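You operate a simulated robot arm through the tools that you are given. There is no shell and no other tool. Be economical: measure what you need, move in short steps, check, and stop when the job is done.

You are at the controls of a simulated two-armed robot. One attempt, no reset.

## Task
Pick up the blue pump with one hand, pass it to the other hand and put it on the top of the mains low shelf.

It is judged by the outcome, as a careful person would: the job done as asked, and still so three seconds after it is handed in. It fails if anything else is knocked over, pushed out of place, dropped, spilled or broken.

## Robot
Two 6-joint arms with two-finger parallel grippers on one trunk, on a base that drives. Base frame: it is fixed to the floor where the robot stands at the start and does not move with it; the origin is under the middle of the robot, x ahead of it, y to its left, z up. Units: mm, rad, N and s.
The left shoulder is at the start at [60, 187, 1047], the right one opposite. With the tool pointing down near the work surface each hand reaches from about 260 to 620 mm from the robot's upright axis, wherever it stands, measured 20 degrees to its own side. Places, roughly: top of the mains low shelf [400, 100, 300]. Payload 1.57 kg a hand.
Tool frame (each hand has its own): the origin (TCP) lies between the finger pads and is the grasp point; the fingertips stand 30 mm ahead of it; z points along the fingers, y is the line along which they close. The gripper opens to 110 mm. The fingers are 24 mm wide and 12 mm thick; the gripper's body (48 by 112 mm) begins 78 mm behind the TCP.
Orientation is told as [roll, pitch, yaw] about the base's x, y, z axes, in that order, counted from this pose: with the fingers straight down and closing along the base's y, the tool's x points along the base's -x, its y along +y and its z along -z.

## Interface
- The arms move only by the tool send_rows. It takes "left_moves", "right_moves" or both (then of equal length, played together; a hand with none holds still); each is a list of rows, each an object (a shift or turn left out is 0, a gripper value left out holds the last) with "angular": the turn, a rotation vector about the tool's x, y, z in rad, a list of three; "offset": the shift along the tool's x, y, z in m, a list of three; "jaw": the opening, from 0 (shut) to 1 (fully open). In form: [{"angular": [ax, ay, az], "offset": [x, y, z], "jaw": jaw}, ...]. A call has 1 to 12 rows; each row shifts and turns the commanded pose from where the row before left it, along the tool's axes as they then stand. Rows are played at 5 a second. More than 50 mm and 0.15 rad between two rows, or a gripper value outside its range, and nothing of the call is played. A pose out of reach is approached as far as the arm can. The call stops where the force on the tool passes 40 N (or 10 N more than at its start, if that is more) or the arm is blocked; 0.2 s more then pass. Each finger travels about 153 mm/s and halts on what it meets, pressing with about 34 N; the grip force reading is that of the motor and also rises with nothing between the fingers. The clock runs only during rows and for 0.2 s after the last one: add rows that do not move to give the fingers time. The reply holds the time, the measured pose of the TCP, the force on the tool along the base axes, the opening and the grip force, in the units named above and with some noise, with the torque about the TCP (base axes, N m) and any sound that the robot's microphone picked up.
- Cameras (640 x 400 px; columns grow to the right, rows downward): "scene" is now at [7.3, 32.4, 1585.6]; the picture's right is [0.45, -0.90, 0.00], its down [-0.71, -0.35, -0.61] and it looks along [0.55, 0.27, -0.79] (base axes); focal length 279 px, centre (320, 200). "left" rides on the left gripper at [70, -16, -141] in its tool frame; the picture's right is [0.23, 0.97, 0.00], its down [-0.86, 0.20, -0.48] and it looks along [-0.47, 0.11, 0.88] (tool axes); focal length 222 px, centre (320, 200). "right" rides on the right gripper at [70, 16, -141] in its tool frame; the picture's right is [-0.23, 0.97, 0.00], its down [-0.86, -0.20, -0.48] and it looks along [-0.47, -0.11, 0.88] (tool axes); focal length 222 px, centre (320, 200). There is no depth. A picture from a camera that has moved, and an enlarged one, comes with that camera's place and axes in the base frame and with its lens.
- get_image(camera): a new picture of that camera. No time passes.
- move_column(by): slides the trunk up (or, below 0, down) by that many mm; the arms and the scene camera ride with it, the base frame stays. It gives what a move gives, with no picture.
- roll_base(legs): drives the robot by 1 to 6 legs, each [ahead, left, turn to the left] in mm, mm and rad, along the robot's own axes; the way and the turn of a leg run together, so that a leg with both is an arc; at most 1500 mm and 3.142 rad a leg. The arms and the cameras ride along, it lands a little off, and it stops where it bumps. It gives what a move gives.
- pan_tilt(pan, tilt): turns the head with the scene camera to pan (to the left, within 1.501 rad either way) and tilt (down, from -0.506 to 1.204), counted from straight ahead of the robot. It gives what a move gives.
- inspect(camera, box): a new picture of the part [left, top, right, bottom] of that camera's present view, enlarged. No time passes.
- hand_in(): hands the job in; it is judged then, once.

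Work in short steps. Places have to be worked out from the pictures, the camera data and where the tool is seen: move nearer, look again, correct. Check each grasp and each placing, and mend what went wrong. You have 120 turns and 108 pictures in all, those below and enlarged ones among them. Open the grippers and draw the arms clear of the work before you hand the job in, unless the task says otherwise; then end with one line.

The tools are called after "Emit:" as name(argument=value, ...) on one line, values as JSON. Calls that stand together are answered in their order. send_rows: Moves the arms, as the interface text tells. Its arguments: {"type":"object","properties":{"left_moves":{"type":"array"},"right_moves":{"type":"array"}},"required":[]} The other tools are called the same way: move_column (by) slides the trunk up or down; roll_base (legs) drives the base; pan_tilt (pan, tilt) turns the head that bears the scene camera; get_image (camera) takes a picture; inspect (camera, box) takes an enlarged picture of a part of a camera's view; hand_in () hands the job in.

At the start:

```text
time: 0.0
left_ee_pos: [409.0, 397.9, 1037.2]
left_orientation: [-0.001, 0.001, 0.0]
left_wrist_force: [0.5, -0.7, 0.9]
left_moment: [-0.02, 0.02, -0.01]
left_opening: 110.1
left_finger_force: 0.0
right_ee_pos: [343.8, -5.6, 1056.4]
right_orientation: [-0.001, 0.0, 0.0]
right_wrist_force: [1.0, 0.8, -0.4]
right_moment: [0.05, 0.02, 0.01]
right_opening: 110.0
right_finger_force: 0.0
trunk travel left (down, up): [-675.0, 315.0]
robot x, y, heading: [2.5, -3.9, 0.0]
head pan, tilt: [0.463, 0.909]
```

scene: 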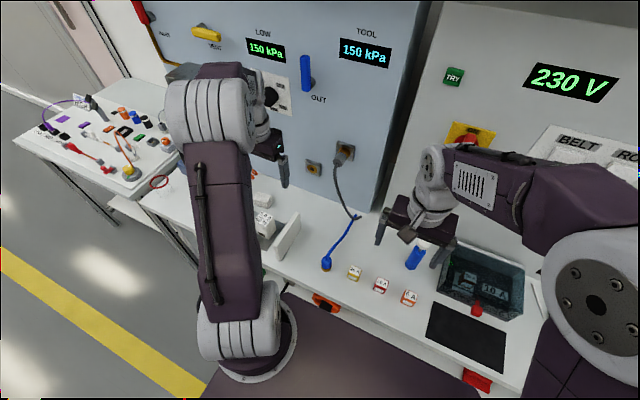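
right: 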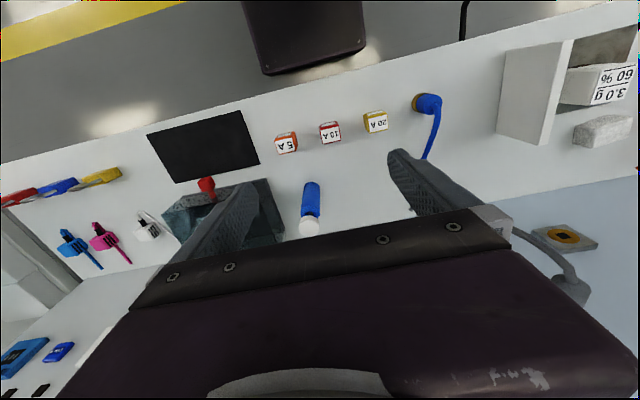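
left: 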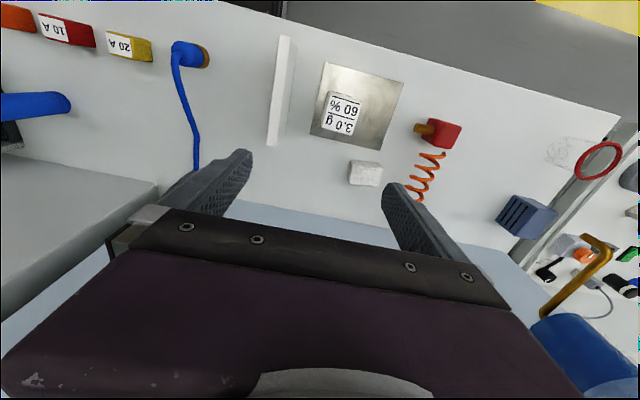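

I start by looking closer at the blue things on the bench to find the pump.

Emit:
inspect(camera="scene", box=[300, 180, 540, 330])

Emit:
inspect(camera="right", box=[140, 80, 460, 280])

Emit:
inspect(camera="scene", box=[0, 70, 200, 220])

```text
2.67 times, centred on (420, 255) of scene
camera zoom: at [7.3, 32.4, 1585.6], right [0.45, -0.9, 0.0], down [-0.71, -0.35, -0.61], along [0.55, 0.27, -0.79], focal length 743 px, centre (53, 53)
```

zoom: 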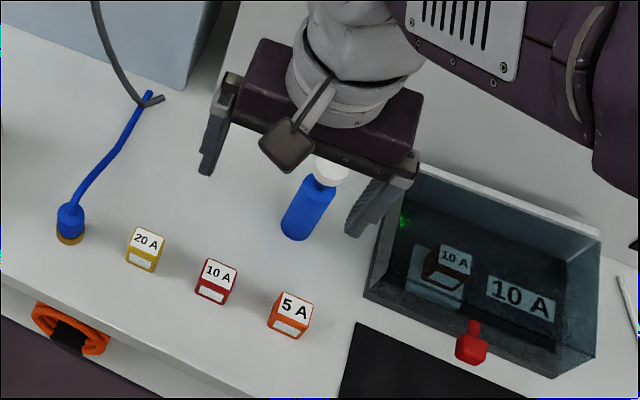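

```text
2.00 times, centred on (300, 180) of right
camera zoom: at [273.7, 9.4, 1197.2], right [0.23, 0.97, 0.0], down [0.86, -0.2, 0.48], along [0.47, -0.11, -0.88], focal length 444 px, centre (360, 240)
```

zoom: 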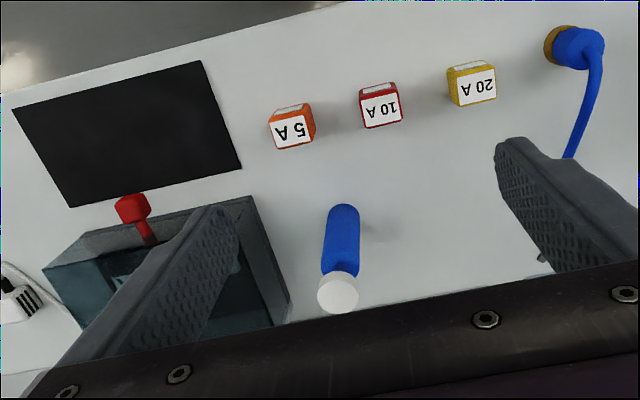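

```text
2.67 times, centred on (100, 145) of scene
camera zoom: at [7.3, 32.4, 1585.6], right [0.45, -0.9, 0.0], down [-0.71, -0.35, -0.61], along [0.55, 0.27, -0.79], focal length 743 px, centre (907, 347)
```

zoom: 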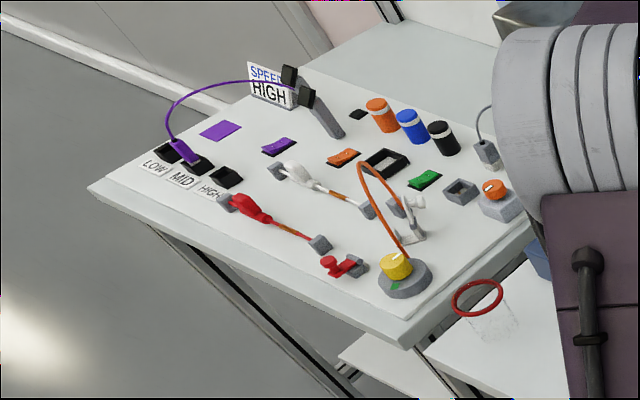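

There may be other candidates (blue things to the left, blue items to the right). I pan the head to survey.

Emit:
pan_tilt(pan=1.2, tilt=0.7)

Emit:
get_image(camera="scene")

Emit:
pan_tilt(pan=-0.3, tilt=0.7)

Emit:
get_image(camera="scene")

Emit:
pan_tilt(pan=-1.2, tilt=0.7)

Emit:
get_image(camera="scene")

Emit:
inspect(camera="left", box=[460, 120, 640, 400])

```text
time: 1.1
left_ee_pos: [409.3, 398.7, 1037.1]
left_orientation: [0.001, -0.001, -0.001]
left_wrist_force: [-0.1, 0.0, -0.2]
left_moment: [0.0, -0.01, -0.03]
left_opening: 110.0
left_finger_force: 0.0
right_ee_pos: [343.8, -6.2, 1056.1]
right_orientation: [-0.001, 0.0, -0.001]
right_wrist_force: [-0.6, -0.3, -0.2]
right_moment: [-0.05, 0.01, -0.02]
right_opening: 109.9
right_finger_force: 0.1
trunk travel left (down, up): [-675.0, 315.0]
robot x, y, heading: [-3.1, 1.5, 0.002]
head pan, tilt: [1.201, 0.7]
```

```text
101 pictures are left
camera scene: at [-29.0, 78.2, 1602.5], right [0.93, -0.36, 0.0], down [-0.23, -0.6, -0.76], along [0.28, 0.71, -0.64], focal length 279 px, centre (320, 200)
```

scene: 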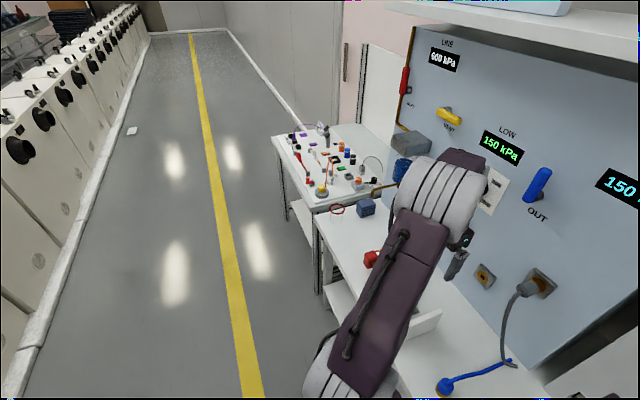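

```text
time: 2.7
left_ee_pos: [409.2, 398.9, 1036.8]
left_orientation: [-0.001, 0.001, 0.001]
left_wrist_force: [-0.6, -0.1, 0.3]
left_moment: [0.01, 0.02, -0.01]
left_opening: 110.0
left_finger_force: 0.0
right_ee_pos: [343.9, -6.9, 1057.0]
right_orientation: [0.0, -0.001, 0.001]
right_wrist_force: [0.1, -0.8, -1.2]
right_moment: [0.02, -0.02, 0.03]
right_opening: 110.0
right_finger_force: 0.1
trunk travel left (down, up): [-675.0, 315.0]
robot x, y, heading: [2.2, -1.4, -0.002]
head pan, tilt: [-0.3, 0.7]
```

```text
100 pictures are left
camera scene: at [21.4, -26.0, 1602.5], right [-0.3, -0.96, 0.0], down [-0.62, 0.19, -0.76], along [0.73, -0.23, -0.64], focal length 279 px, centre (320, 200)
```

scene: 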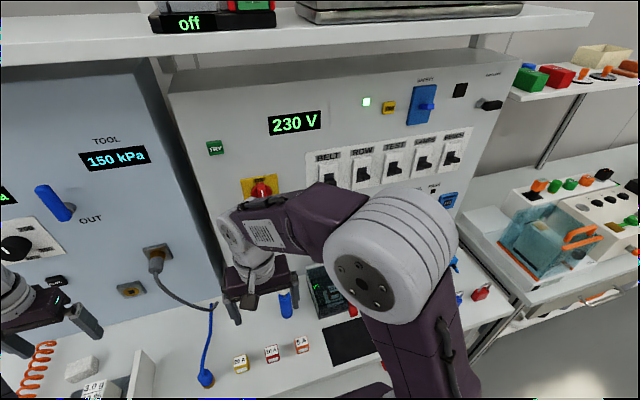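

```text
time: 3.9
left_ee_pos: [409.9, 398.1, 1036.2]
left_orientation: [-0.001, 0.001, -0.001]
left_wrist_force: [-0.1, -0.1, -0.3]
left_moment: [0.01, 0.02, -0.02]
left_opening: 110.4
left_finger_force: 0.1
right_ee_pos: [343.9, -7.1, 1056.4]
right_orientation: [0.0, 0.0, 0.001]
right_wrist_force: [0.5, 0.2, -0.3]
right_moment: [-0.02, 0.01, 0.02]
right_opening: 110.0
right_finger_force: 0.0
trunk travel left (down, up): [-675.0, 315.0]
robot x, y, heading: [1.4, -1.8, -0.001]
head pan, tilt: [-1.201, 0.7]
```

```text
99 pictures are left
camera scene: at [-29.0, -80.2, 1602.5], right [-0.93, -0.36, 0.0], down [-0.23, 0.6, -0.76], along [0.28, -0.71, -0.64], focal length 279 px, centre (320, 200)
```

scene: 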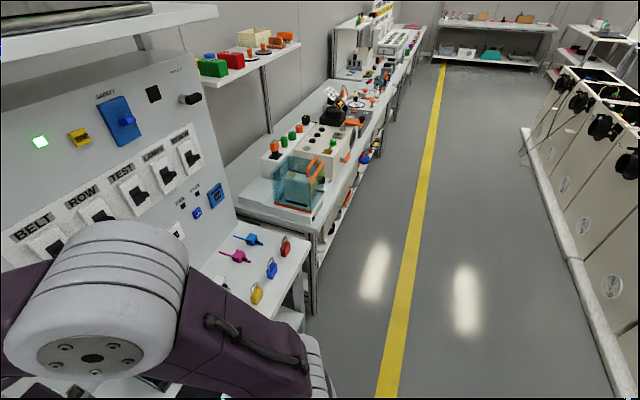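

```text
1.43 times, centred on (550, 260) of left
camera zoom: at [339.2, 382.4, 1178.5], right [-0.23, 0.97, 0.0], down [0.86, 0.2, 0.48], along [0.47, 0.11, -0.88], focal length 317 px, centre (-9, 114)
```

zoom: 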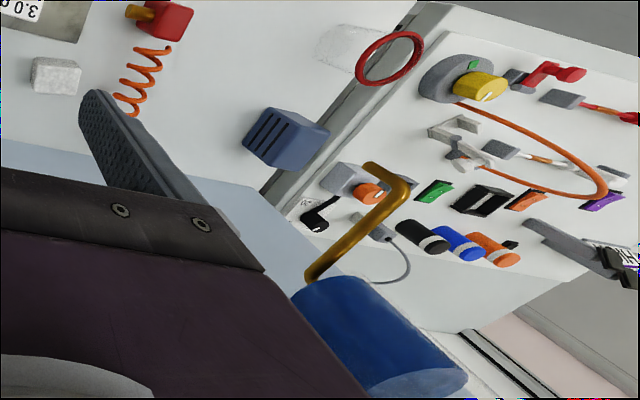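

The blue bottle is a candidate, but I should see the shelves below. I back the base away from the bench and look.

Emit:
roll_base(legs=[[-700, 0, 0]])

Emit:
pan_tilt(pan=0.0, tilt=0.75)

Emit:
get_image(camera="scene")

Emit:
pan_tilt(pan=0.9, tilt=0.75)

Emit:
get_image(camera="scene")

Emit:
pan_tilt(pan=-0.9, tilt=0.75)

Emit:
get_image(camera="scene")

```text
time: 7.7
left_ee_pos: [-289.3, 397.7, 1036.5]
left_orientation: [0.001, 0.001, -0.006]
left_wrist_force: [0.0, 0.4, -0.2]
left_moment: [0.02, 0.03, 0.0]
left_opening: 110.1
left_finger_force: 0.1
right_ee_pos: [-357.4, -6.0, 1055.8]
right_orientation: [-0.001, 0.0, -0.007]
right_wrist_force: [0.6, 0.7, -0.4]
right_moment: [-0.01, 0.01, 0.02]
right_opening: 110.3
right_finger_force: 0.0
trunk travel left (down, up): [-675.0, 315.0]
robot x, y, heading: [-701.1, 0.4, -0.006]
head pan, tilt: [-1.201, 0.7]
```

```text
time: 9.1
left_ee_pos: [-290.0, 398.4, 1037.4]
left_orientation: [0.001, 0.0, -0.005]
left_wrist_force: [0.1, 0.1, -0.4]
left_moment: [-0.01, 0.0, -0.03]
left_opening: 109.7
left_finger_force: 0.1
right_ee_pos: [-357.3, -6.1, 1056.0]
right_orientation: [0.001, 0.0, -0.005]
right_wrist_force: [0.3, 0.3, -0.1]
right_moment: [0.03, -0.02, 0.02]
right_opening: 110.0
right_finger_force: 0.2
trunk travel left (down, up): [-675.0, 315.0]
robot x, y, heading: [-702.2, 2.2, -0.003]
head pan, tilt: [0.0, 0.75]
```

```text
97 pictures are left
camera scene: at [-677.7, 0.6, 1598.2], right [-0.01, -1.0, 0.0], down [-0.68, 0.0, -0.73], along [0.73, 0.0, -0.68], focal length 279 px, centre (320, 200)
```

scene: 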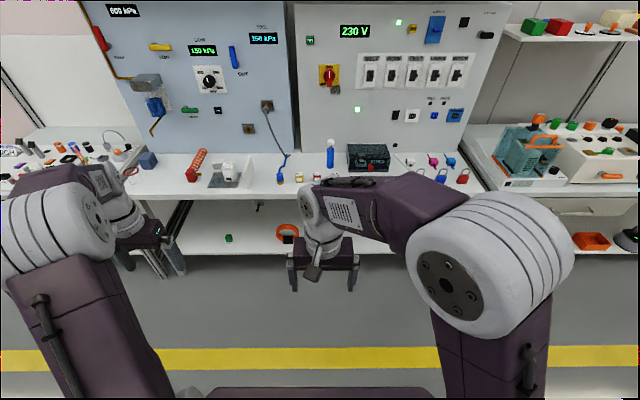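

```text
time: 10.3
left_ee_pos: [-289.9, 398.6, 1037.1]
left_orientation: [0.0, 0.0, -0.006]
left_wrist_force: [-0.2, 0.4, 0.6]
left_moment: [-0.01, -0.01, 0.04]
left_opening: 110.0
left_finger_force: 0.1
right_ee_pos: [-357.3, -6.0, 1057.1]
right_orientation: [0.0, 0.001, -0.004]
right_wrist_force: [0.1, 0.3, 0.4]
right_moment: [0.02, 0.01, 0.0]
right_opening: 109.8
right_finger_force: 0.1
trunk travel left (down, up): [-675.0, 315.0]
robot x, y, heading: [-702.7, 4.5, -0.001]
head pan, tilt: [0.901, 0.75]
```

```text
96 pictures are left
camera scene: at [-708.7, 65.8, 1598.2], right [0.78, -0.63, 0.0], down [-0.43, -0.53, -0.73], along [0.46, 0.57, -0.68], focal length 279 px, centre (320, 200)
```

scene: 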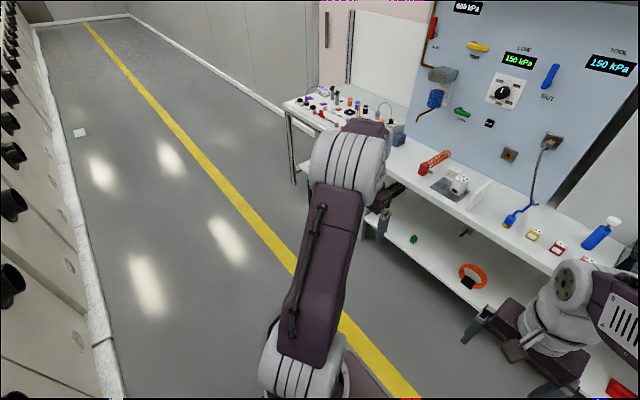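

```text
time: 12.1
left_ee_pos: [-288.9, 398.2, 1038.0]
left_orientation: [0.002, 0.001, -0.006]
left_wrist_force: [0.5, 0.2, 0.2]
left_moment: [-0.01, 0.0, -0.02]
left_opening: 110.1
left_finger_force: 0.1
right_ee_pos: [-357.4, -6.1, 1056.2]
right_orientation: [0.0, 0.001, -0.005]
right_wrist_force: [-0.2, -0.2, 0.2]
right_moment: [-0.01, 0.02, 0.0]
right_opening: 109.8
right_finger_force: 0.1
trunk travel left (down, up): [-675.0, 315.0]
robot x, y, heading: [-698.7, -2.2, -0.008]
head pan, tilt: [-0.901, 0.75]
```

```text
95 pictures are left
camera scene: at [-709.4, -64.0, 1598.3], right [-0.79, -0.62, 0.0], down [-0.42, 0.54, -0.73], along [0.45, -0.58, -0.68], focal length 279 px, centre (320, 200)
```

scene: 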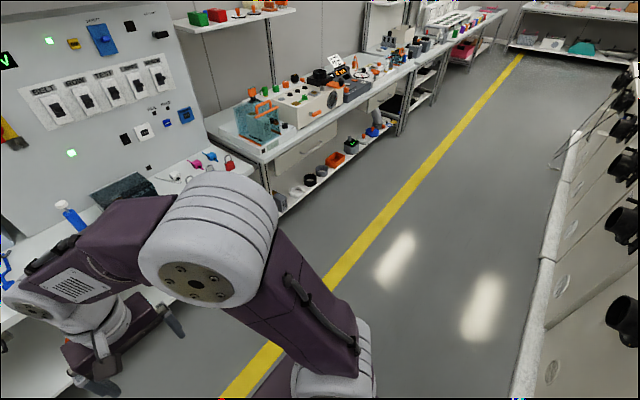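

Several blue things; I zoom in on the next bench's lower shelf and others.

Emit:
inspect(camera="scene", box=[200, 40, 520, 240])

Emit:
inspect(camera="scene", box=[330, 90, 430, 155])

Emit:
inspect(camera="scene", box=[400, 0, 640, 150])

```text
2.00 times, centred on (360, 140) of scene
camera zoom: at [-709.4, -64.0, 1598.3], right [-0.79, -0.62, 0.0], down [-0.42, 0.54, -0.73], along [0.45, -0.58, -0.68], focal length 557 px, centre (240, 320)
```

zoom: 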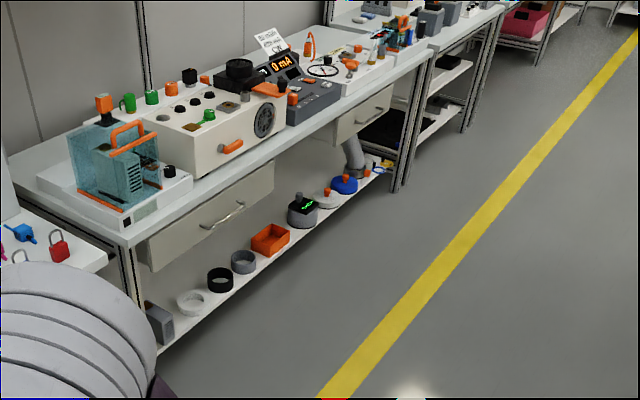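

```text
6.15 times, centred on (380, 122) of scene
camera zoom: at [-709.4, -64.0, 1598.3], right [-0.79, -0.62, 0.0], down [-0.42, 0.54, -0.73], along [0.45, -0.58, -0.68], focal length 1714 px, centre (-49, 677)
```

zoom: 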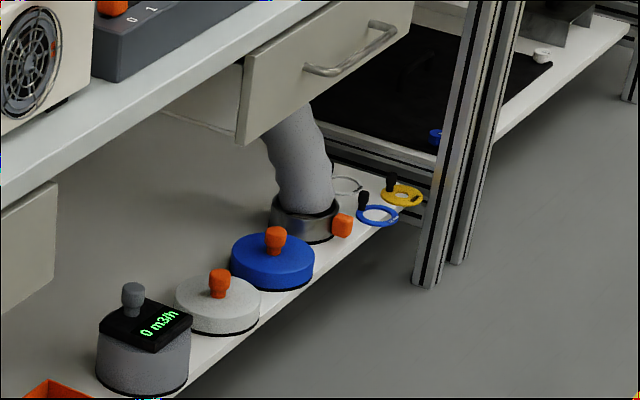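

```text
2.67 times, centred on (520, 75) of scene
camera zoom: at [-709.4, -64.0, 1598.3], right [-0.79, -0.62, 0.0], down [-0.42, 0.54, -0.73], along [0.45, -0.58, -0.68], focal length 743 px, centre (-213, 533)
```

zoom: 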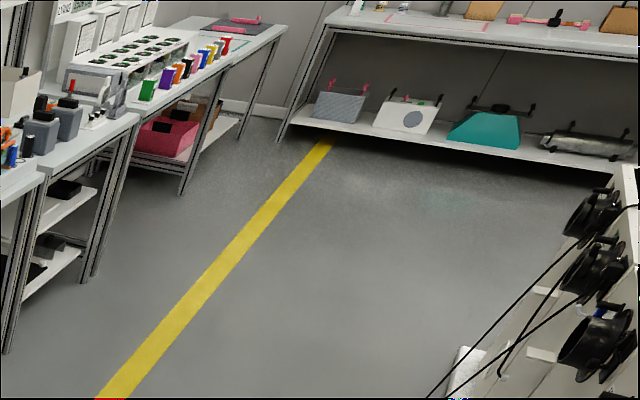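

Now a closer look at the bottle-like object and the bench's low shelf from here.

Emit:
pan_tilt(pan=0.0, tilt=0.75)

Emit:
inspect(camera="scene", box=[260, 120, 400, 208])

Emit:
inspect(camera="scene", box=[110, 160, 350, 310])

Emit:
inspect(camera="scene", box=[390, 90, 490, 190])

Emit:
inspect(camera="scene", box=[90, 50, 250, 190])

```text
time: 13.3
left_ee_pos: [-290.0, 398.0, 1037.5]
left_orientation: [-0.001, 0.0, -0.005]
left_wrist_force: [-0.2, 0.2, 0.1]
left_moment: [0.0, -0.02, 0.0]
left_opening: 109.5
left_finger_force: 0.1
right_ee_pos: [-356.2, -7.1, 1057.0]
right_orientation: [-0.001, -0.001, -0.003]
right_wrist_force: [0.3, 0.5, 0.0]
right_moment: [0.01, 0.01, -0.04]
right_opening: 110.0
right_finger_force: 0.0
trunk travel left (down, up): [-675.0, 315.0]
robot x, y, heading: [-705.4, -3.6, -0.007]
head pan, tilt: [0.0, 0.75]
```

```text
4.55 times, centred on (330, 164) of scene
camera zoom: at [-677.7, 0.6, 1598.2], right [-0.01, -1.0, 0.0], down [-0.68, 0.0, -0.73], along [0.73, 0.0, -0.68], focal length 1266 px, centre (274, 364)
```

zoom: 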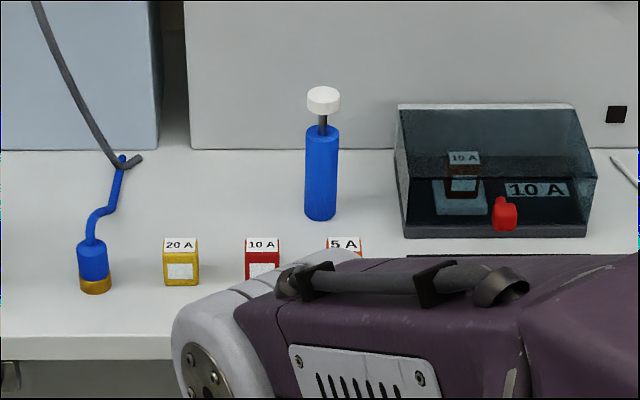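

```text
2.67 times, centred on (230, 235) of scene
camera zoom: at [-677.7, 0.6, 1598.2], right [-0.01, -1.0, 0.0], down [-0.68, 0.0, -0.73], along [0.73, 0.0, -0.68], focal length 743 px, centre (560, 107)
```

zoom: 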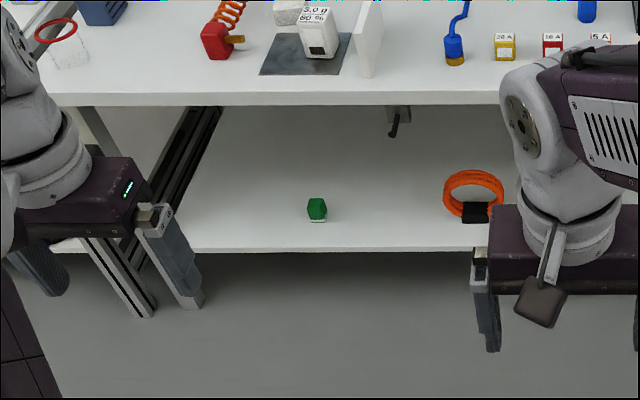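

```text
4.00 times, centred on (440, 140) of scene
camera zoom: at [-677.7, 0.6, 1598.2], right [-0.01, -1.0, 0.0], down [-0.68, 0.0, -0.73], along [0.73, 0.0, -0.68], focal length 1114 px, centre (-160, 440)
```

zoom: 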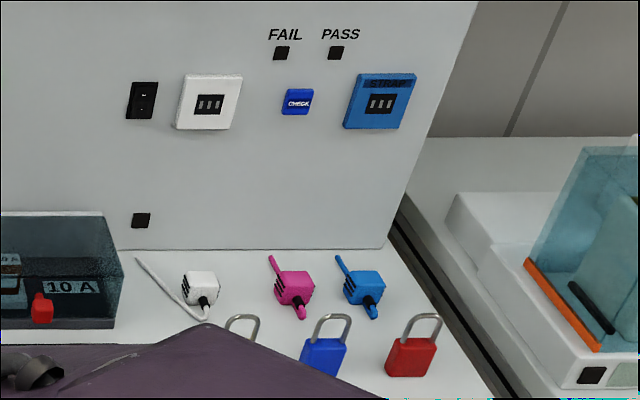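

```text
2.86 times, centred on (170, 120) of scene
camera zoom: at [-677.7, 0.6, 1598.2], right [-0.01, -1.0, 0.0], down [-0.68, 0.0, -0.73], along [0.73, 0.0, -0.68], focal length 796 px, centre (749, 429)
```

zoom: 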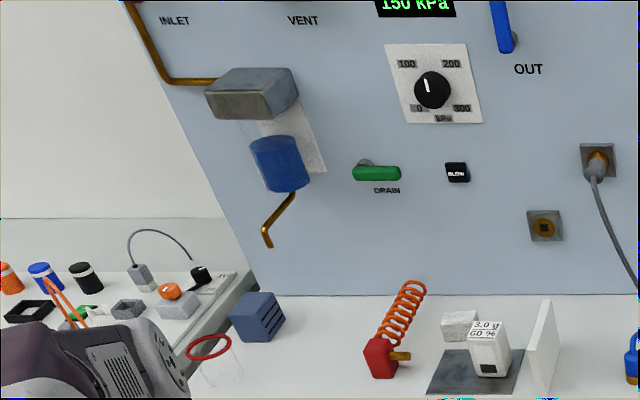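

The blue cylinder with rod and white knob is a hand pump; I estimate its base at about (473, -57), body top ~875, knob top ~910. The low shelf's front edge is near x≈268. I drive back to the bench and look with the right camera.

Emit:
roll_base(legs=[[700, 0, 0.006]])

Emit:
pan_tilt(pan=-0.1, tilt=0.9)

Emit:
get_image(camera="right")

Emit:
get_image(camera="scene")

```text
time: 17.2
left_ee_pos: [407.7, 400.3, 1036.9]
left_orientation: [0.0, 0.001, 0.003]
left_wrist_force: [-0.2, 0.1, -0.3]
left_moment: [-0.01, 0.02, 0.02]
left_opening: 110.1
left_finger_force: 0.1
right_ee_pos: [343.6, -4.2, 1057.4]
right_orientation: [-0.001, 0.0, 0.003]
right_wrist_force: [0.3, 0.5, 1.0]
right_moment: [0.02, 0.02, 0.01]
right_opening: 110.0
right_finger_force: 0.1
trunk travel left (down, up): [-675.0, 315.0]
robot x, y, heading: [-2.3, 4.2, 0.003]
head pan, tilt: [0.0, 0.75]
```

```text
time: 17.9
left_ee_pos: [409.0, 401.4, 1037.4]
left_orientation: [0.0, 0.0, 0.002]
left_wrist_force: [-0.7, -0.3, -0.2]
left_moment: [0.0, -0.03, 0.0]
left_opening: 110.2
left_finger_force: 0.1
right_ee_pos: [344.8, -5.3, 1056.8]
right_orientation: [0.002, 0.001, 0.002]
right_wrist_force: [-0.3, -0.7, 0.3]
right_moment: [0.02, 0.0, -0.01]
right_opening: 110.0
right_finger_force: 0.1
trunk travel left (down, up): [-675.0, 315.0]
robot x, y, heading: [-2.3, -1.3, 0.001]
head pan, tilt: [-0.099, 0.901]
```

```text
87 pictures are left
camera right: at [273.9, 10.9, 1197.1], right [0.22, 0.97, 0.0], down [0.86, -0.2, 0.48], along [0.47, -0.11, -0.88], focal length 222 px, centre (320, 200)
```

right: 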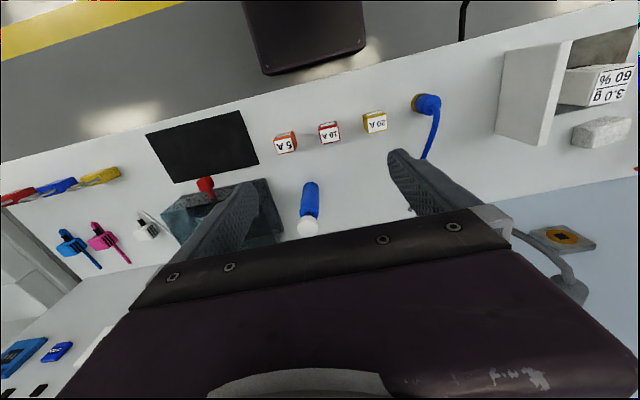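

```text
86 pictures are left
camera scene: at [15.6, -7.6, 1586.4], right [-0.1, -1.0, 0.0], down [-0.78, 0.08, -0.62], along [0.62, -0.06, -0.78], focal length 279 px, centre (320, 200)
```

scene: 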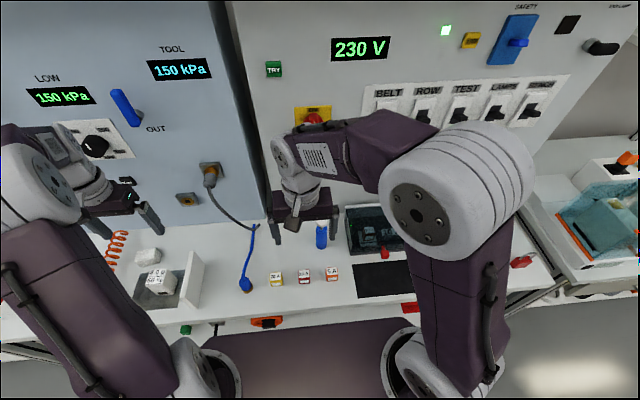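

Two rays agree: the pump stands upright at about (472, -55). I move the right hand above it at a safe height and look again.

Emit:
send_rows(right_moves=[{"offset": [-0.042, -0.017, 0], "jaw": 0.75}, {"offset": [-0.042, -0.017, 0]}, {"offset": [-0.043, -0.016, 0]}, {"offset": [0, 0, 0.035]}, {"offset": [0, 0, 0.035]}, {}])

Emit:
get_image(camera="right")

Emit:
get_image(camera="scene")

```text
time: 19.3
left_ee_pos: [407.5, 398.7, 1037.0]
left_orientation: [0.0, 0.001, 0.001]
left_wrist_force: [0.6, -0.6, 0.1]
left_moment: [0.01, -0.04, -0.03]
left_opening: 110.1
left_finger_force: 0.1
right_ee_pos: [470.6, -54.1, 987.2]
right_orientation: [0.001, 0.0, 0.001]
right_wrist_force: [0.4, 0.4, 1.0]
right_moment: [0.0, 0.04, 0.05]
right_opening: 82.3
right_finger_force: 0.1
trunk travel left (down, up): [-675.0, 315.0]
robot x, y, heading: [2.2, -2.0, 0.003]
head pan, tilt: [-0.099, 0.901]
```

```text
85 pictures are left
camera right: at [400.9, -39.4, 1127.6], right [0.22, 0.97, 0.0], down [0.86, -0.2, 0.48], along [0.47, -0.11, -0.88], focal length 222 px, centre (320, 200)
```

right: 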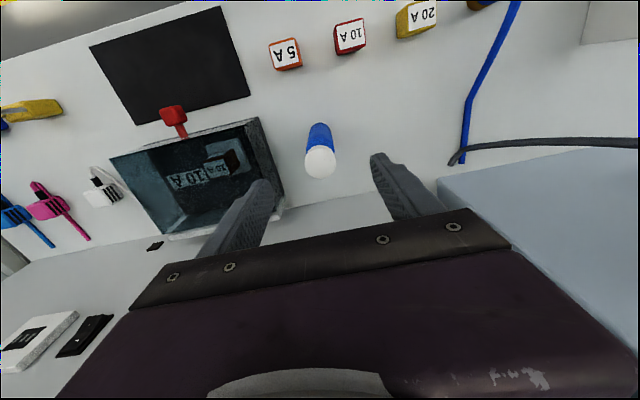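

```text
84 pictures are left
camera scene: at [15.1, -7.8, 1586.3], right [-0.1, -1.0, 0.0], down [-0.78, 0.08, -0.62], along [0.62, -0.06, -0.78], focal length 279 px, centre (320, 200)
```

scene: 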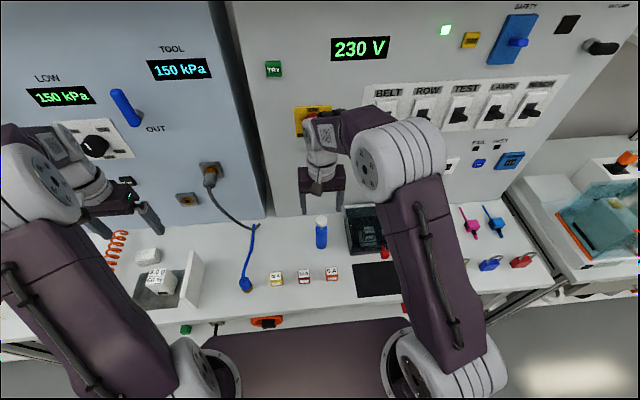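

The knob sits near (475, -56). A small correction, then down in steps to TCP z≈845 with fingers straddling the body.

Emit:
send_rows(right_moves=[{"offset": [-0.004, -0.002, 0.03]}, {"offset": [0, 0, 0.03]}, {"offset": [0, 0, 0.03]}, {"offset": [0, 0, 0.03]}, {"offset": [0, 0, 0.022]}, {}])

Emit:
get_image(camera="right")

Emit:
inspect(camera="scene", box=[240, 120, 440, 270])

```text
time: 20.7
left_ee_pos: [408.3, 400.7, 1037.5]
left_orientation: [0.0, 0.001, 0.002]
left_wrist_force: [-0.2, -0.2, 0.4]
left_moment: [-0.01, 0.03, 0.0]
left_opening: 109.9
left_finger_force: 0.1
right_ee_pos: [474.8, -56.7, 844.1]
right_orientation: [-0.001, 0.001, 0.002]
right_wrist_force: [0.1, -0.6, 0.1]
right_moment: [0.01, 0.02, 0.02]
right_opening: 82.7
right_finger_force: 0.0
trunk travel left (down, up): [-675.0, 315.0]
robot x, y, heading: [-0.9, 4.2, 0.002]
head pan, tilt: [-0.099, 0.901]
```

```text
83 pictures are left
camera right: at [404.7, -40.7, 985.0], right [0.22, 0.97, 0.0], down [0.86, -0.2, 0.48], along [0.47, -0.11, -0.88], focal length 222 px, centre (320, 200)
```

right: 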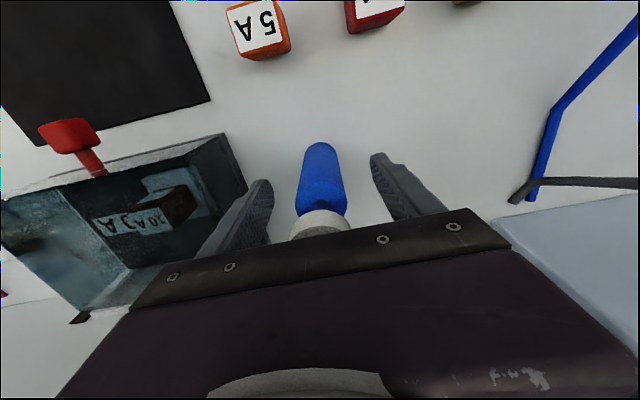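

```text
2.67 times, centred on (340, 195) of scene
camera zoom: at [15.1, -7.6, 1586.3], right [-0.1, -1.0, 0.0], down [-0.78, 0.08, -0.62], along [0.62, -0.06, -0.78], focal length 743 px, centre (267, 213)
```

zoom: 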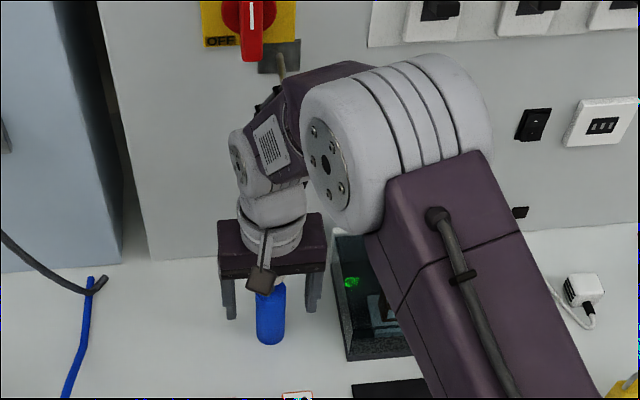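

The body is centred between the pads at the TCP pixel (~(320,194)). I close gently.

Emit:
send_rows(right_moves=[{"jaw": 0.5}, {"jaw": 0.3}, {"jaw": 0.2}, {}, {}])

```text
time: 21.9
left_ee_pos: [408.3, 400.2, 1037.1]
left_orientation: [0.001, -0.001, 0.002]
left_wrist_force: [0.7, -0.4, 0.3]
left_moment: [0.02, 0.01, -0.01]
left_opening: 110.0
left_finger_force: 0.1
right_ee_pos: [474.6, -56.5, 843.5]
right_orientation: [0.0, 0.001, 0.002]
right_wrist_force: [-1.0, 0.1, -0.1]
right_moment: [-0.01, 0.06, 0.01]
right_opening: 35.5
right_finger_force: 34.3
trunk travel left (down, up): [-675.0, 315.0]
robot x, y, heading: [-0.6, 1.9, -0.002]
head pan, tilt: [-0.099, 0.901]
```

Held at 35.5 mm opening with 34 N. I keep the squeeze command lower and lift 20 mm, then further.

Emit:
send_rows(right_moves=[{"jaw": 0.1, "offset": [0, 0, -0.01]}, {"offset": [0, 0, -0.02]}, {"offset": [0, 0, -0.03]}, {"offset": [0, 0, -0.04]}, {"offset": [0, 0, -0.04]}, {"offset": [0, 0, -0.04]}, {}])

Emit:
get_image(camera="right")

Emit:
get_image(camera="scene")

```text
time: 23.5
left_ee_pos: [408.1, 399.7, 1035.9]
left_orientation: [0.0, -0.001, 0.002]
left_wrist_force: [0.9, -0.5, 0.1]
left_moment: [0.0, 0.01, 0.02]
left_opening: 110.0
left_finger_force: 0.2
right_ee_pos: [475.6, -57.3, 1024.1]
right_orientation: [0.0, -0.002, 0.003]
right_wrist_force: [-0.1, -0.3, -1.5]
right_moment: [0.0, 0.03, 0.02]
right_opening: 35.3
right_finger_force: 33.6
trunk travel left (down, up): [-675.0, 315.0]
robot x, y, heading: [-0.3, 2.8, 0.005]
head pan, tilt: [-0.099, 0.901]
```

```text
81 pictures are left
camera right: at [406.0, -41.0, 1164.8], right [0.22, 0.97, 0.0], down [0.86, -0.2, 0.48], along [0.47, -0.11, -0.88], focal length 222 px, centre (320, 200)
```

right: 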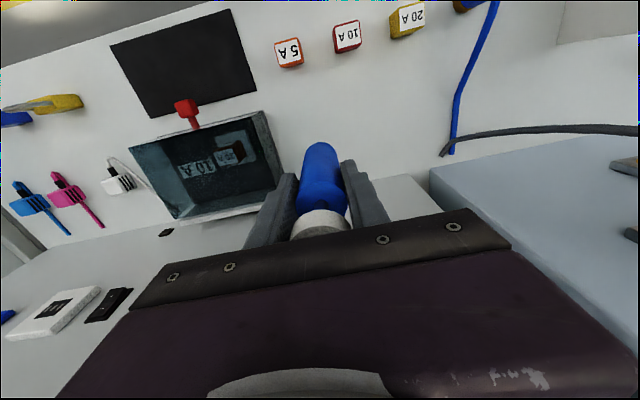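

```text
80 pictures are left
camera scene: at [16.0, -7.6, 1586.3], right [-0.1, -1.0, 0.0], down [-0.78, 0.08, -0.62], along [0.62, -0.06, -0.78], focal length 279 px, centre (320, 200)
```

scene: 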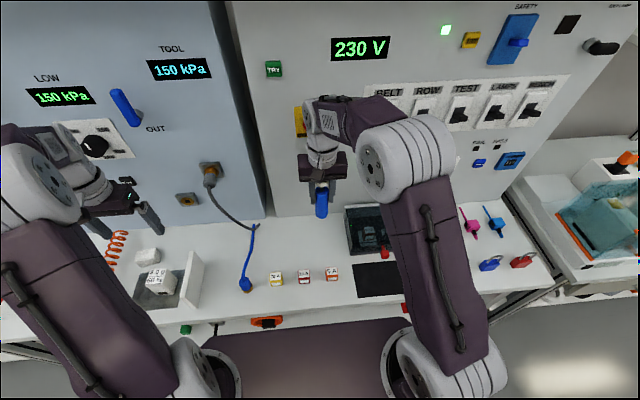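

Pump held securely. I back the robot 600 mm into free floor for the hand-over.

Emit:
roll_base(legs=[[-600, 0, 0]])

Emit:
send_rows(left_moves=[{"angular": [0, -0.1428, 0]}, {"angular": [0, -0.1428, 0]}, {"angular": [0, -0.1428, 0]}, {"angular": [0, -0.1428, 0]}, {"angular": [0, -0.1428, 0]}, {"angular": [0, -0.1428, 0]}, {"angular": [0, -0.1428, 0]}, {"angular": [0, -0.1428, 0]}, {"angular": [0, -0.1428, 0]}, {"angular": [0, -0.1428, 0]}, {"angular": [0, -0.1428, 0]}, {}], right_moves=[{"offset": [-0.015, 0.015, 0]}, {"offset": [-0.015, 0.015, 0]}, {"offset": [-0.015, 0.015, 0]}, {"offset": [-0.015, 0.015, 0]}, {"offset": [0, 0.015, 0]}, {}, {}, {}, {}, {}, {}, {}])

Emit:
get_image(camera="scene")

```text
time: 26.8
left_ee_pos: [-184.7, 398.9, 1037.0]
left_orientation: [0.0, 0.0, 0.001]
left_wrist_force: [0.2, 0.5, -0.4]
left_moment: [0.02, -0.02, 0.02]
left_opening: 110.0
left_finger_force: 0.0
right_ee_pos: [-118.1, -57.6, 1023.7]
right_orientation: [0.0, 0.0, 0.001]
right_wrist_force: [0.1, 0.6, -2.2]
right_moment: [0.04, 0.01, 0.01]
right_opening: 35.5
right_finger_force: 33.5
trunk travel left (down, up): [-675.0, 315.0]
robot x, y, heading: [-590.0, 1.4, 0.006]
head pan, tilt: [-0.099, 0.901]
```

```text
time: 29.4
left_ee_pos: [-164.7, 445.9, 1087.6]
left_orientation: [-1.206, -1.566, 1.203]
left_wrist_force: [-0.1, -1.0, 1.1]
left_moment: [0.02, 0.01, 0.0]
left_opening: 109.9
left_finger_force: 0.0
left hand out of reach, approached as far as the arm can: row 9, 10, 11
right_ee_pos: [-58.9, 15.9, 1023.2]
right_orientation: [-0.001, 0.0, 0.0]
right_wrist_force: [0.2, 0.6, -2.4]
right_moment: [-0.01, 0.0, 0.02]
right_opening: 35.3
right_finger_force: 34.1
trunk travel left (down, up): [-675.0, 315.0]
robot x, y, heading: [-596.2, -1.3, -0.001]
head pan, tilt: [-0.099, 0.901]
```

```text
79 pictures are left
camera scene: at [-578.6, -9.2, 1586.3], right [-0.1, -1.0, 0.0], down [-0.78, 0.08, -0.62], along [0.62, -0.06, -0.78], focal length 279 px, centre (320, 200)
```

scene: 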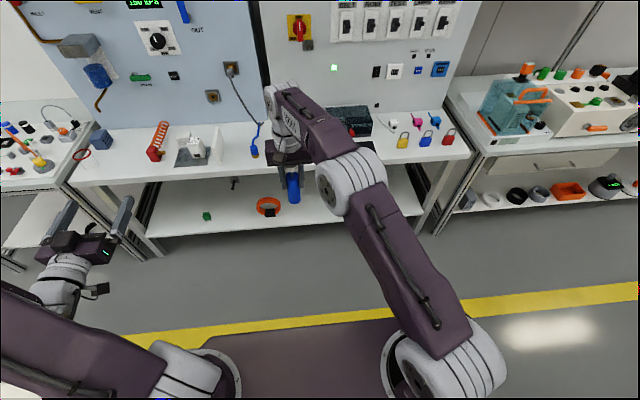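

The left arm is too folded at shoulder height. I lower the pump by 190 mm and a bit ahead, and bring the left hand down and inwards while keeping ~130 mm short of the pump.

Emit:
send_rows(right_moves=[{"offset": [-0.01, 0, 0.04]}, {"offset": [-0.01, 0, 0.04]}, {"offset": [-0.01, 0, 0.04]}, {"offset": [-0.005, 0, 0.04]}, {"offset": [-0.005, 0, 0.03]}, {}, {}, {}, {}, {}], left_moves=[{"offset": [0.045, 0, 0]}, {"offset": [0.045, 0, 0]}, {"offset": [0.045, 0, 0]}, {"offset": [0.045, 0, 0]}, {"offset": [0.045, 0, 0]}, {"offset": [0.033, 0, 0]}, {"offset": [0, -0.04, 0]}, {"offset": [0, -0.04, 0]}, {"offset": [0, -0.04, 0]}, {}])

Emit:
get_image(camera="scene")

Emit:
get_image(camera="left")

```text
time: 31.6
left_ee_pos: [-105.1, 485.8, 842.1]
left_orientation: [-1.655, -1.568, 1.653]
left_wrist_force: [0.4, -0.2, 0.1]
left_moment: [0.0, -0.01, 0.03]
left_opening: 110.0
left_finger_force: 0.1
left hand out of reach, approached as far as the arm can: row 1, 2, 3, 4, 7, 8, 9
right_ee_pos: [-35.9, 9.8, 836.6]
right_orientation: [0.0, 0.001, 0.0]
right_wrist_force: [0.6, 0.1, -2.0]
right_moment: [0.01, 0.03, -0.01]
right_opening: 35.3
right_finger_force: 34.3
right hand out of reach, approached as far as the arm can: row 3, 4, 5
trunk travel left (down, up): [-675.0, 315.0]
robot x, y, heading: [-592.3, 2.7, -0.003]
head pan, tilt: [-0.099, 0.901]
```

```text
78 pictures are left
camera scene: at [-578.6, -8.3, 1586.3], right [-0.1, -1.0, 0.0], down [-0.78, 0.08, -0.62], along [0.62, -0.06, -0.78], focal length 279 px, centre (320, 200)
```

scene: 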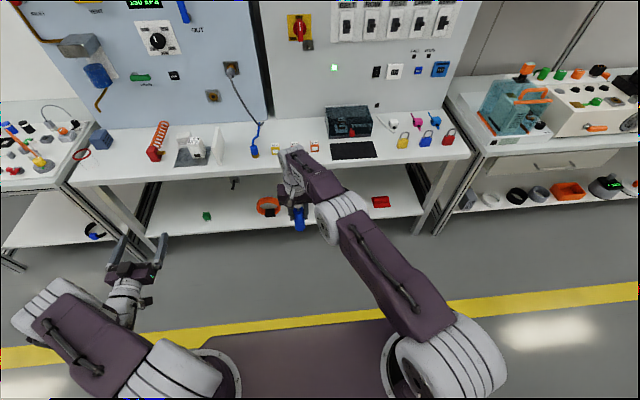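

```text
77 pictures are left
camera left: at [-247.1, 470.1, 773.1], right [0.0, 0.97, -0.23], down [-0.48, 0.2, 0.85], along [0.88, 0.11, 0.47], focal length 222 px, centre (320, 200)
```

left: 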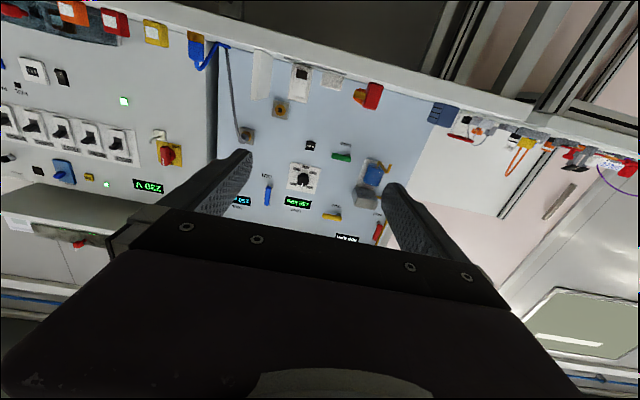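

Straight-forward is too folded for the left arm here. I turn the left hand about 60° towards the right so it can take the pump from its side, and draw the right hand back to ~520 ahead.

Emit:
send_rows(left_moves=[{"angular": [0.1496, 0, 0]}, {"angular": [0.1496, 0, 0]}, {"angular": [0.1496, 0, 0]}, {"angular": [0.1496, 0, 0]}, {"angular": [0.1496, 0, 0]}, {"angular": [0.1496, 0, 0]}, {"angular": [0.1496, 0, 0]}, {}], right_moves=[{"offset": [0.02, 0, 0]}, {"offset": [0.02, 0, 0]}, {"offset": [0.017, 0, 0]}, {}, {}, {}, {}, {}])

Emit:
get_image(camera="scene")

```text
time: 33.4
left_ee_pos: [-168.2, 390.4, 910.2]
left_orientation: [-1.319, -1.569, 0.271]
left_wrist_force: [0.4, 0.6, 0.3]
left_moment: [-0.01, -0.02, 0.03]
left_opening: 110.0
left_finger_force: 0.1
left hand out of reach, approached as far as the arm can: row 3, 4, 5, 6, 7
right_ee_pos: [-91.3, 11.3, 834.9]
right_orientation: [0.001, 0.0, -0.001]
right_wrist_force: [-0.4, 0.8, -2.8]
right_moment: [-0.03, 0.01, 0.0]
right_opening: 35.4
right_finger_force: 34.0
trunk travel left (down, up): [-675.0, 315.0]
robot x, y, heading: [-595.3, -1.2, -0.001]
head pan, tilt: [-0.099, 0.901]
```

```text
76 pictures are left
camera scene: at [-578.4, -8.2, 1586.3], right [-0.1, -1.0, 0.0], down [-0.78, 0.08, -0.62], along [0.62, -0.06, -0.78], focal length 279 px, centre (320, 200)
```

scene: 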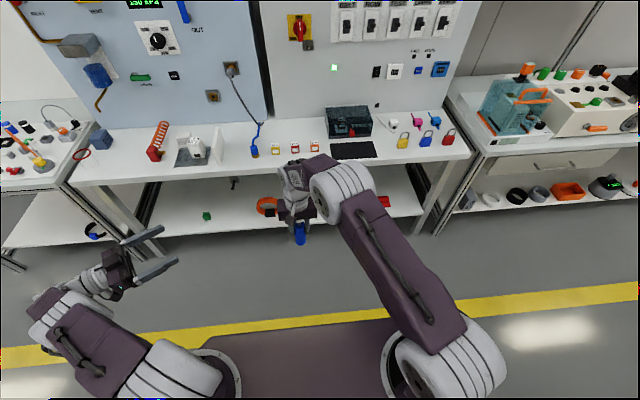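

Orientation is right, but the place was too near the shoulder. I move the left hand to a pre-grasp point short of the pump.

Emit:
send_rows(left_moves=[{"offset": [0, -0.005, 0.031]}, {"offset": [0, -0.005, 0.031]}, {"offset": [0, -0.005, 0.031]}, {"offset": [0, -0.005, 0.031]}, {"offset": [0, -0.007, 0.031]}, {}, {}])

Emit:
get_image(camera="scene")

Emit:
get_image(camera="left")

```text
time: 35.0
left_ee_pos: [-110.3, 242.9, 909.5]
left_orientation: [-0.652, -1.569, -0.394]
left_wrist_force: [-0.8, 0.4, 0.0]
left_moment: [0.0, 0.0, -0.03]
left_opening: 109.8
left_finger_force: 0.1
right_ee_pos: [-91.4, 10.2, 835.4]
right_orientation: [0.001, 0.0, 0.0]
right_wrist_force: [0.0, 0.5, -2.4]
right_moment: [0.02, 0.0, 0.01]
right_opening: 34.9
right_finger_force: 33.6
trunk travel left (down, up): [-675.0, 315.0]
robot x, y, heading: [-594.0, -2.7, -0.002]
head pan, tilt: [-0.099, 0.901]
```

```text
75 pictures are left
camera scene: at [-578.2, -8.7, 1586.3], right [-0.1, -1.0, 0.0], down [-0.78, 0.08, -0.62], along [0.62, -0.06, -0.78], focal length 279 px, centre (320, 200)
```

scene: 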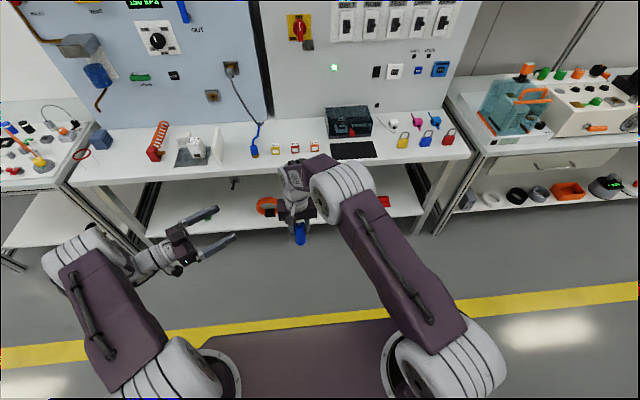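

```text
74 pictures are left
camera left: at [-196.5, 357.5, 839.9], right [0.84, 0.49, -0.23], down [-0.07, 0.51, 0.86], along [0.53, -0.71, 0.47], focal length 222 px, centre (320, 200)
```

left: 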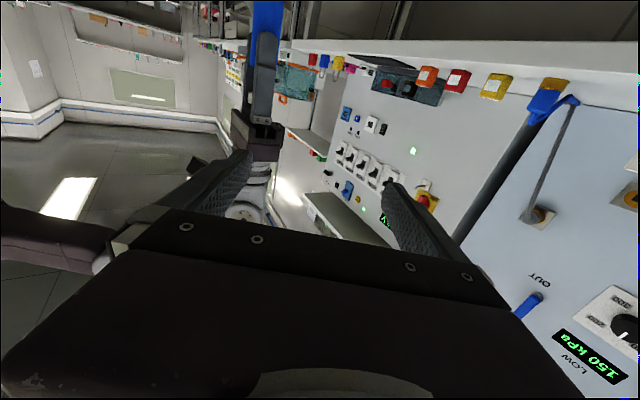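

The commanded pose follows the reached one, so the left hand is at (-110, 243, 909). I turn it the remaining 30° to point straight right, align it in x, and raise the right hand so the pump's lower body is at the left's height.

Emit:
send_rows(left_moves=[{"angular": [0.131, 0, 0]}, {"angular": [0.131, 0, 0]}, {"angular": [0.131, 0, 0]}, {"angular": [0.131, 0, 0]}, {"offset": [0, 0.019, 0.03]}, {"offset": [0, 0, 0.03]}, {}], right_moves=[{"offset": [0, 0, -0.04]}, {"offset": [0, 0, -0.04]}, {"offset": [0, 0, -0.046]}, {}, {}, {}, {}])

Emit:
get_image(camera="scene")

Emit:
get_image(camera="left")

```text
time: 36.6
left_ee_pos: [-116.2, 162.5, 922.0]
left_orientation: [-1.736, -1.572, 0.164]
left_wrist_force: [0.0, -0.1, -0.3]
left_moment: [0.0, 0.02, 0.03]
left_opening: 110.2
left_finger_force: 0.1
left hand out of reach, approached as far as the arm can: row 3, 4
right_ee_pos: [-91.3, 11.6, 962.1]
right_orientation: [0.0, 0.0, -0.001]
right_wrist_force: [-0.1, 0.2, -1.7]
right_moment: [-0.01, -0.02, 0.02]
right_opening: 35.1
right_finger_force: 34.0
trunk travel left (down, up): [-675.0, 315.0]
robot x, y, heading: [-595.1, -1.0, -0.002]
head pan, tilt: [-0.099, 0.901]
```

```text
73 pictures are left
camera scene: at [-578.2, -7.9, 1586.3], right [-0.1, -1.0, 0.0], down [-0.78, 0.08, -0.62], along [0.62, -0.06, -0.78], focal length 279 px, centre (320, 200)
```

scene: 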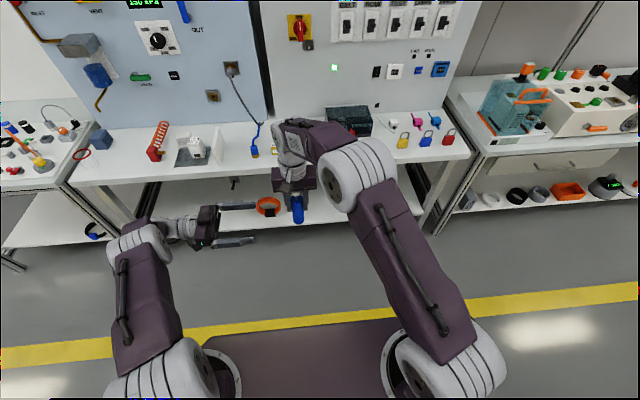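

```text
72 pictures are left
camera left: at [-131.8, 305.0, 852.1], right [0.97, 0.0, -0.23], down [0.2, 0.48, 0.85], along [0.11, -0.88, 0.47], focal length 222 px, centre (320, 200)
```

left: 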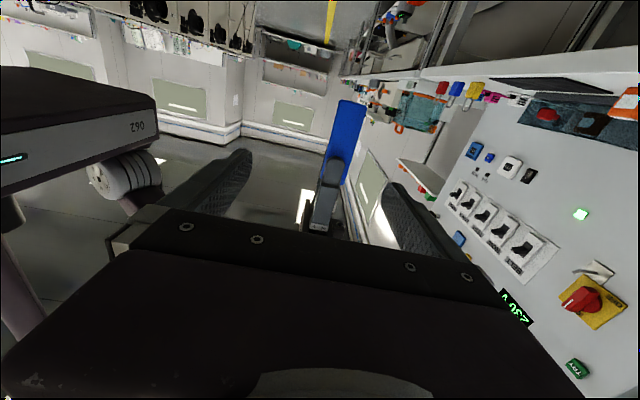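

Left hand points right. I align x and height (25 mm, 12 mm down) and advance part-way, then check.

Emit:
send_rows(left_moves=[{"offset": [0.012, 0.025, 0]}, {"offset": [0, 0, 0.03]}, {"offset": [0, 0, 0.03]}, {"offset": [0, 0, 0.03]}, {}])

Emit:
get_image(camera="left")

Emit:
inspect(camera="scene", box=[200, 130, 360, 250])

```text
time: 37.8
left_ee_pos: [-99.4, 73.0, 914.2]
left_orientation: [-1.583, -1.57, 0.012]
left_wrist_force: [0.2, -0.5, 0.9]
left_moment: [0.03, -0.02, 0.02]
left_opening: 110.2
left_finger_force: 0.1
left hand out of reach, approached as far as the arm can: row 1
right_ee_pos: [-90.9, 11.2, 961.5]
right_orientation: [0.0, -0.001, 0.0]
right_wrist_force: [0.7, 0.2, -2.0]
right_moment: [-0.04, 0.04, -0.01]
right_opening: 35.2
right_finger_force: 34.0
trunk travel left (down, up): [-675.0, 315.0]
robot x, y, heading: [-597.4, -0.4, 0.001]
head pan, tilt: [-0.099, 0.901]
```

```text
71 pictures are left
camera left: at [-116.6, 215.1, 844.3], right [0.97, 0.0, -0.23], down [0.2, 0.48, 0.85], along [0.11, -0.88, 0.47], focal length 222 px, centre (320, 200)
```

left: 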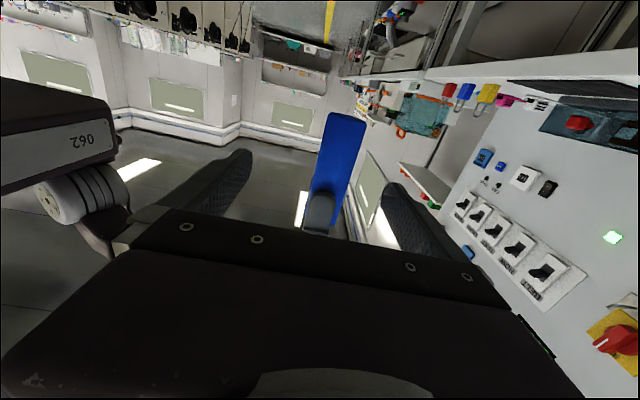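

```text
3.33 times, centred on (280, 190) of scene
camera zoom: at [-578.4, -8.0, 1586.3], right [-0.1, -1.0, 0.0], down [-0.78, 0.08, -0.62], along [0.62, -0.06, -0.78], focal length 928 px, centre (453, 233)
```

zoom: 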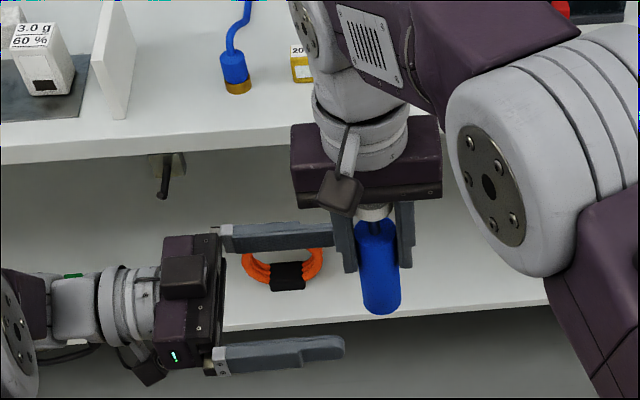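

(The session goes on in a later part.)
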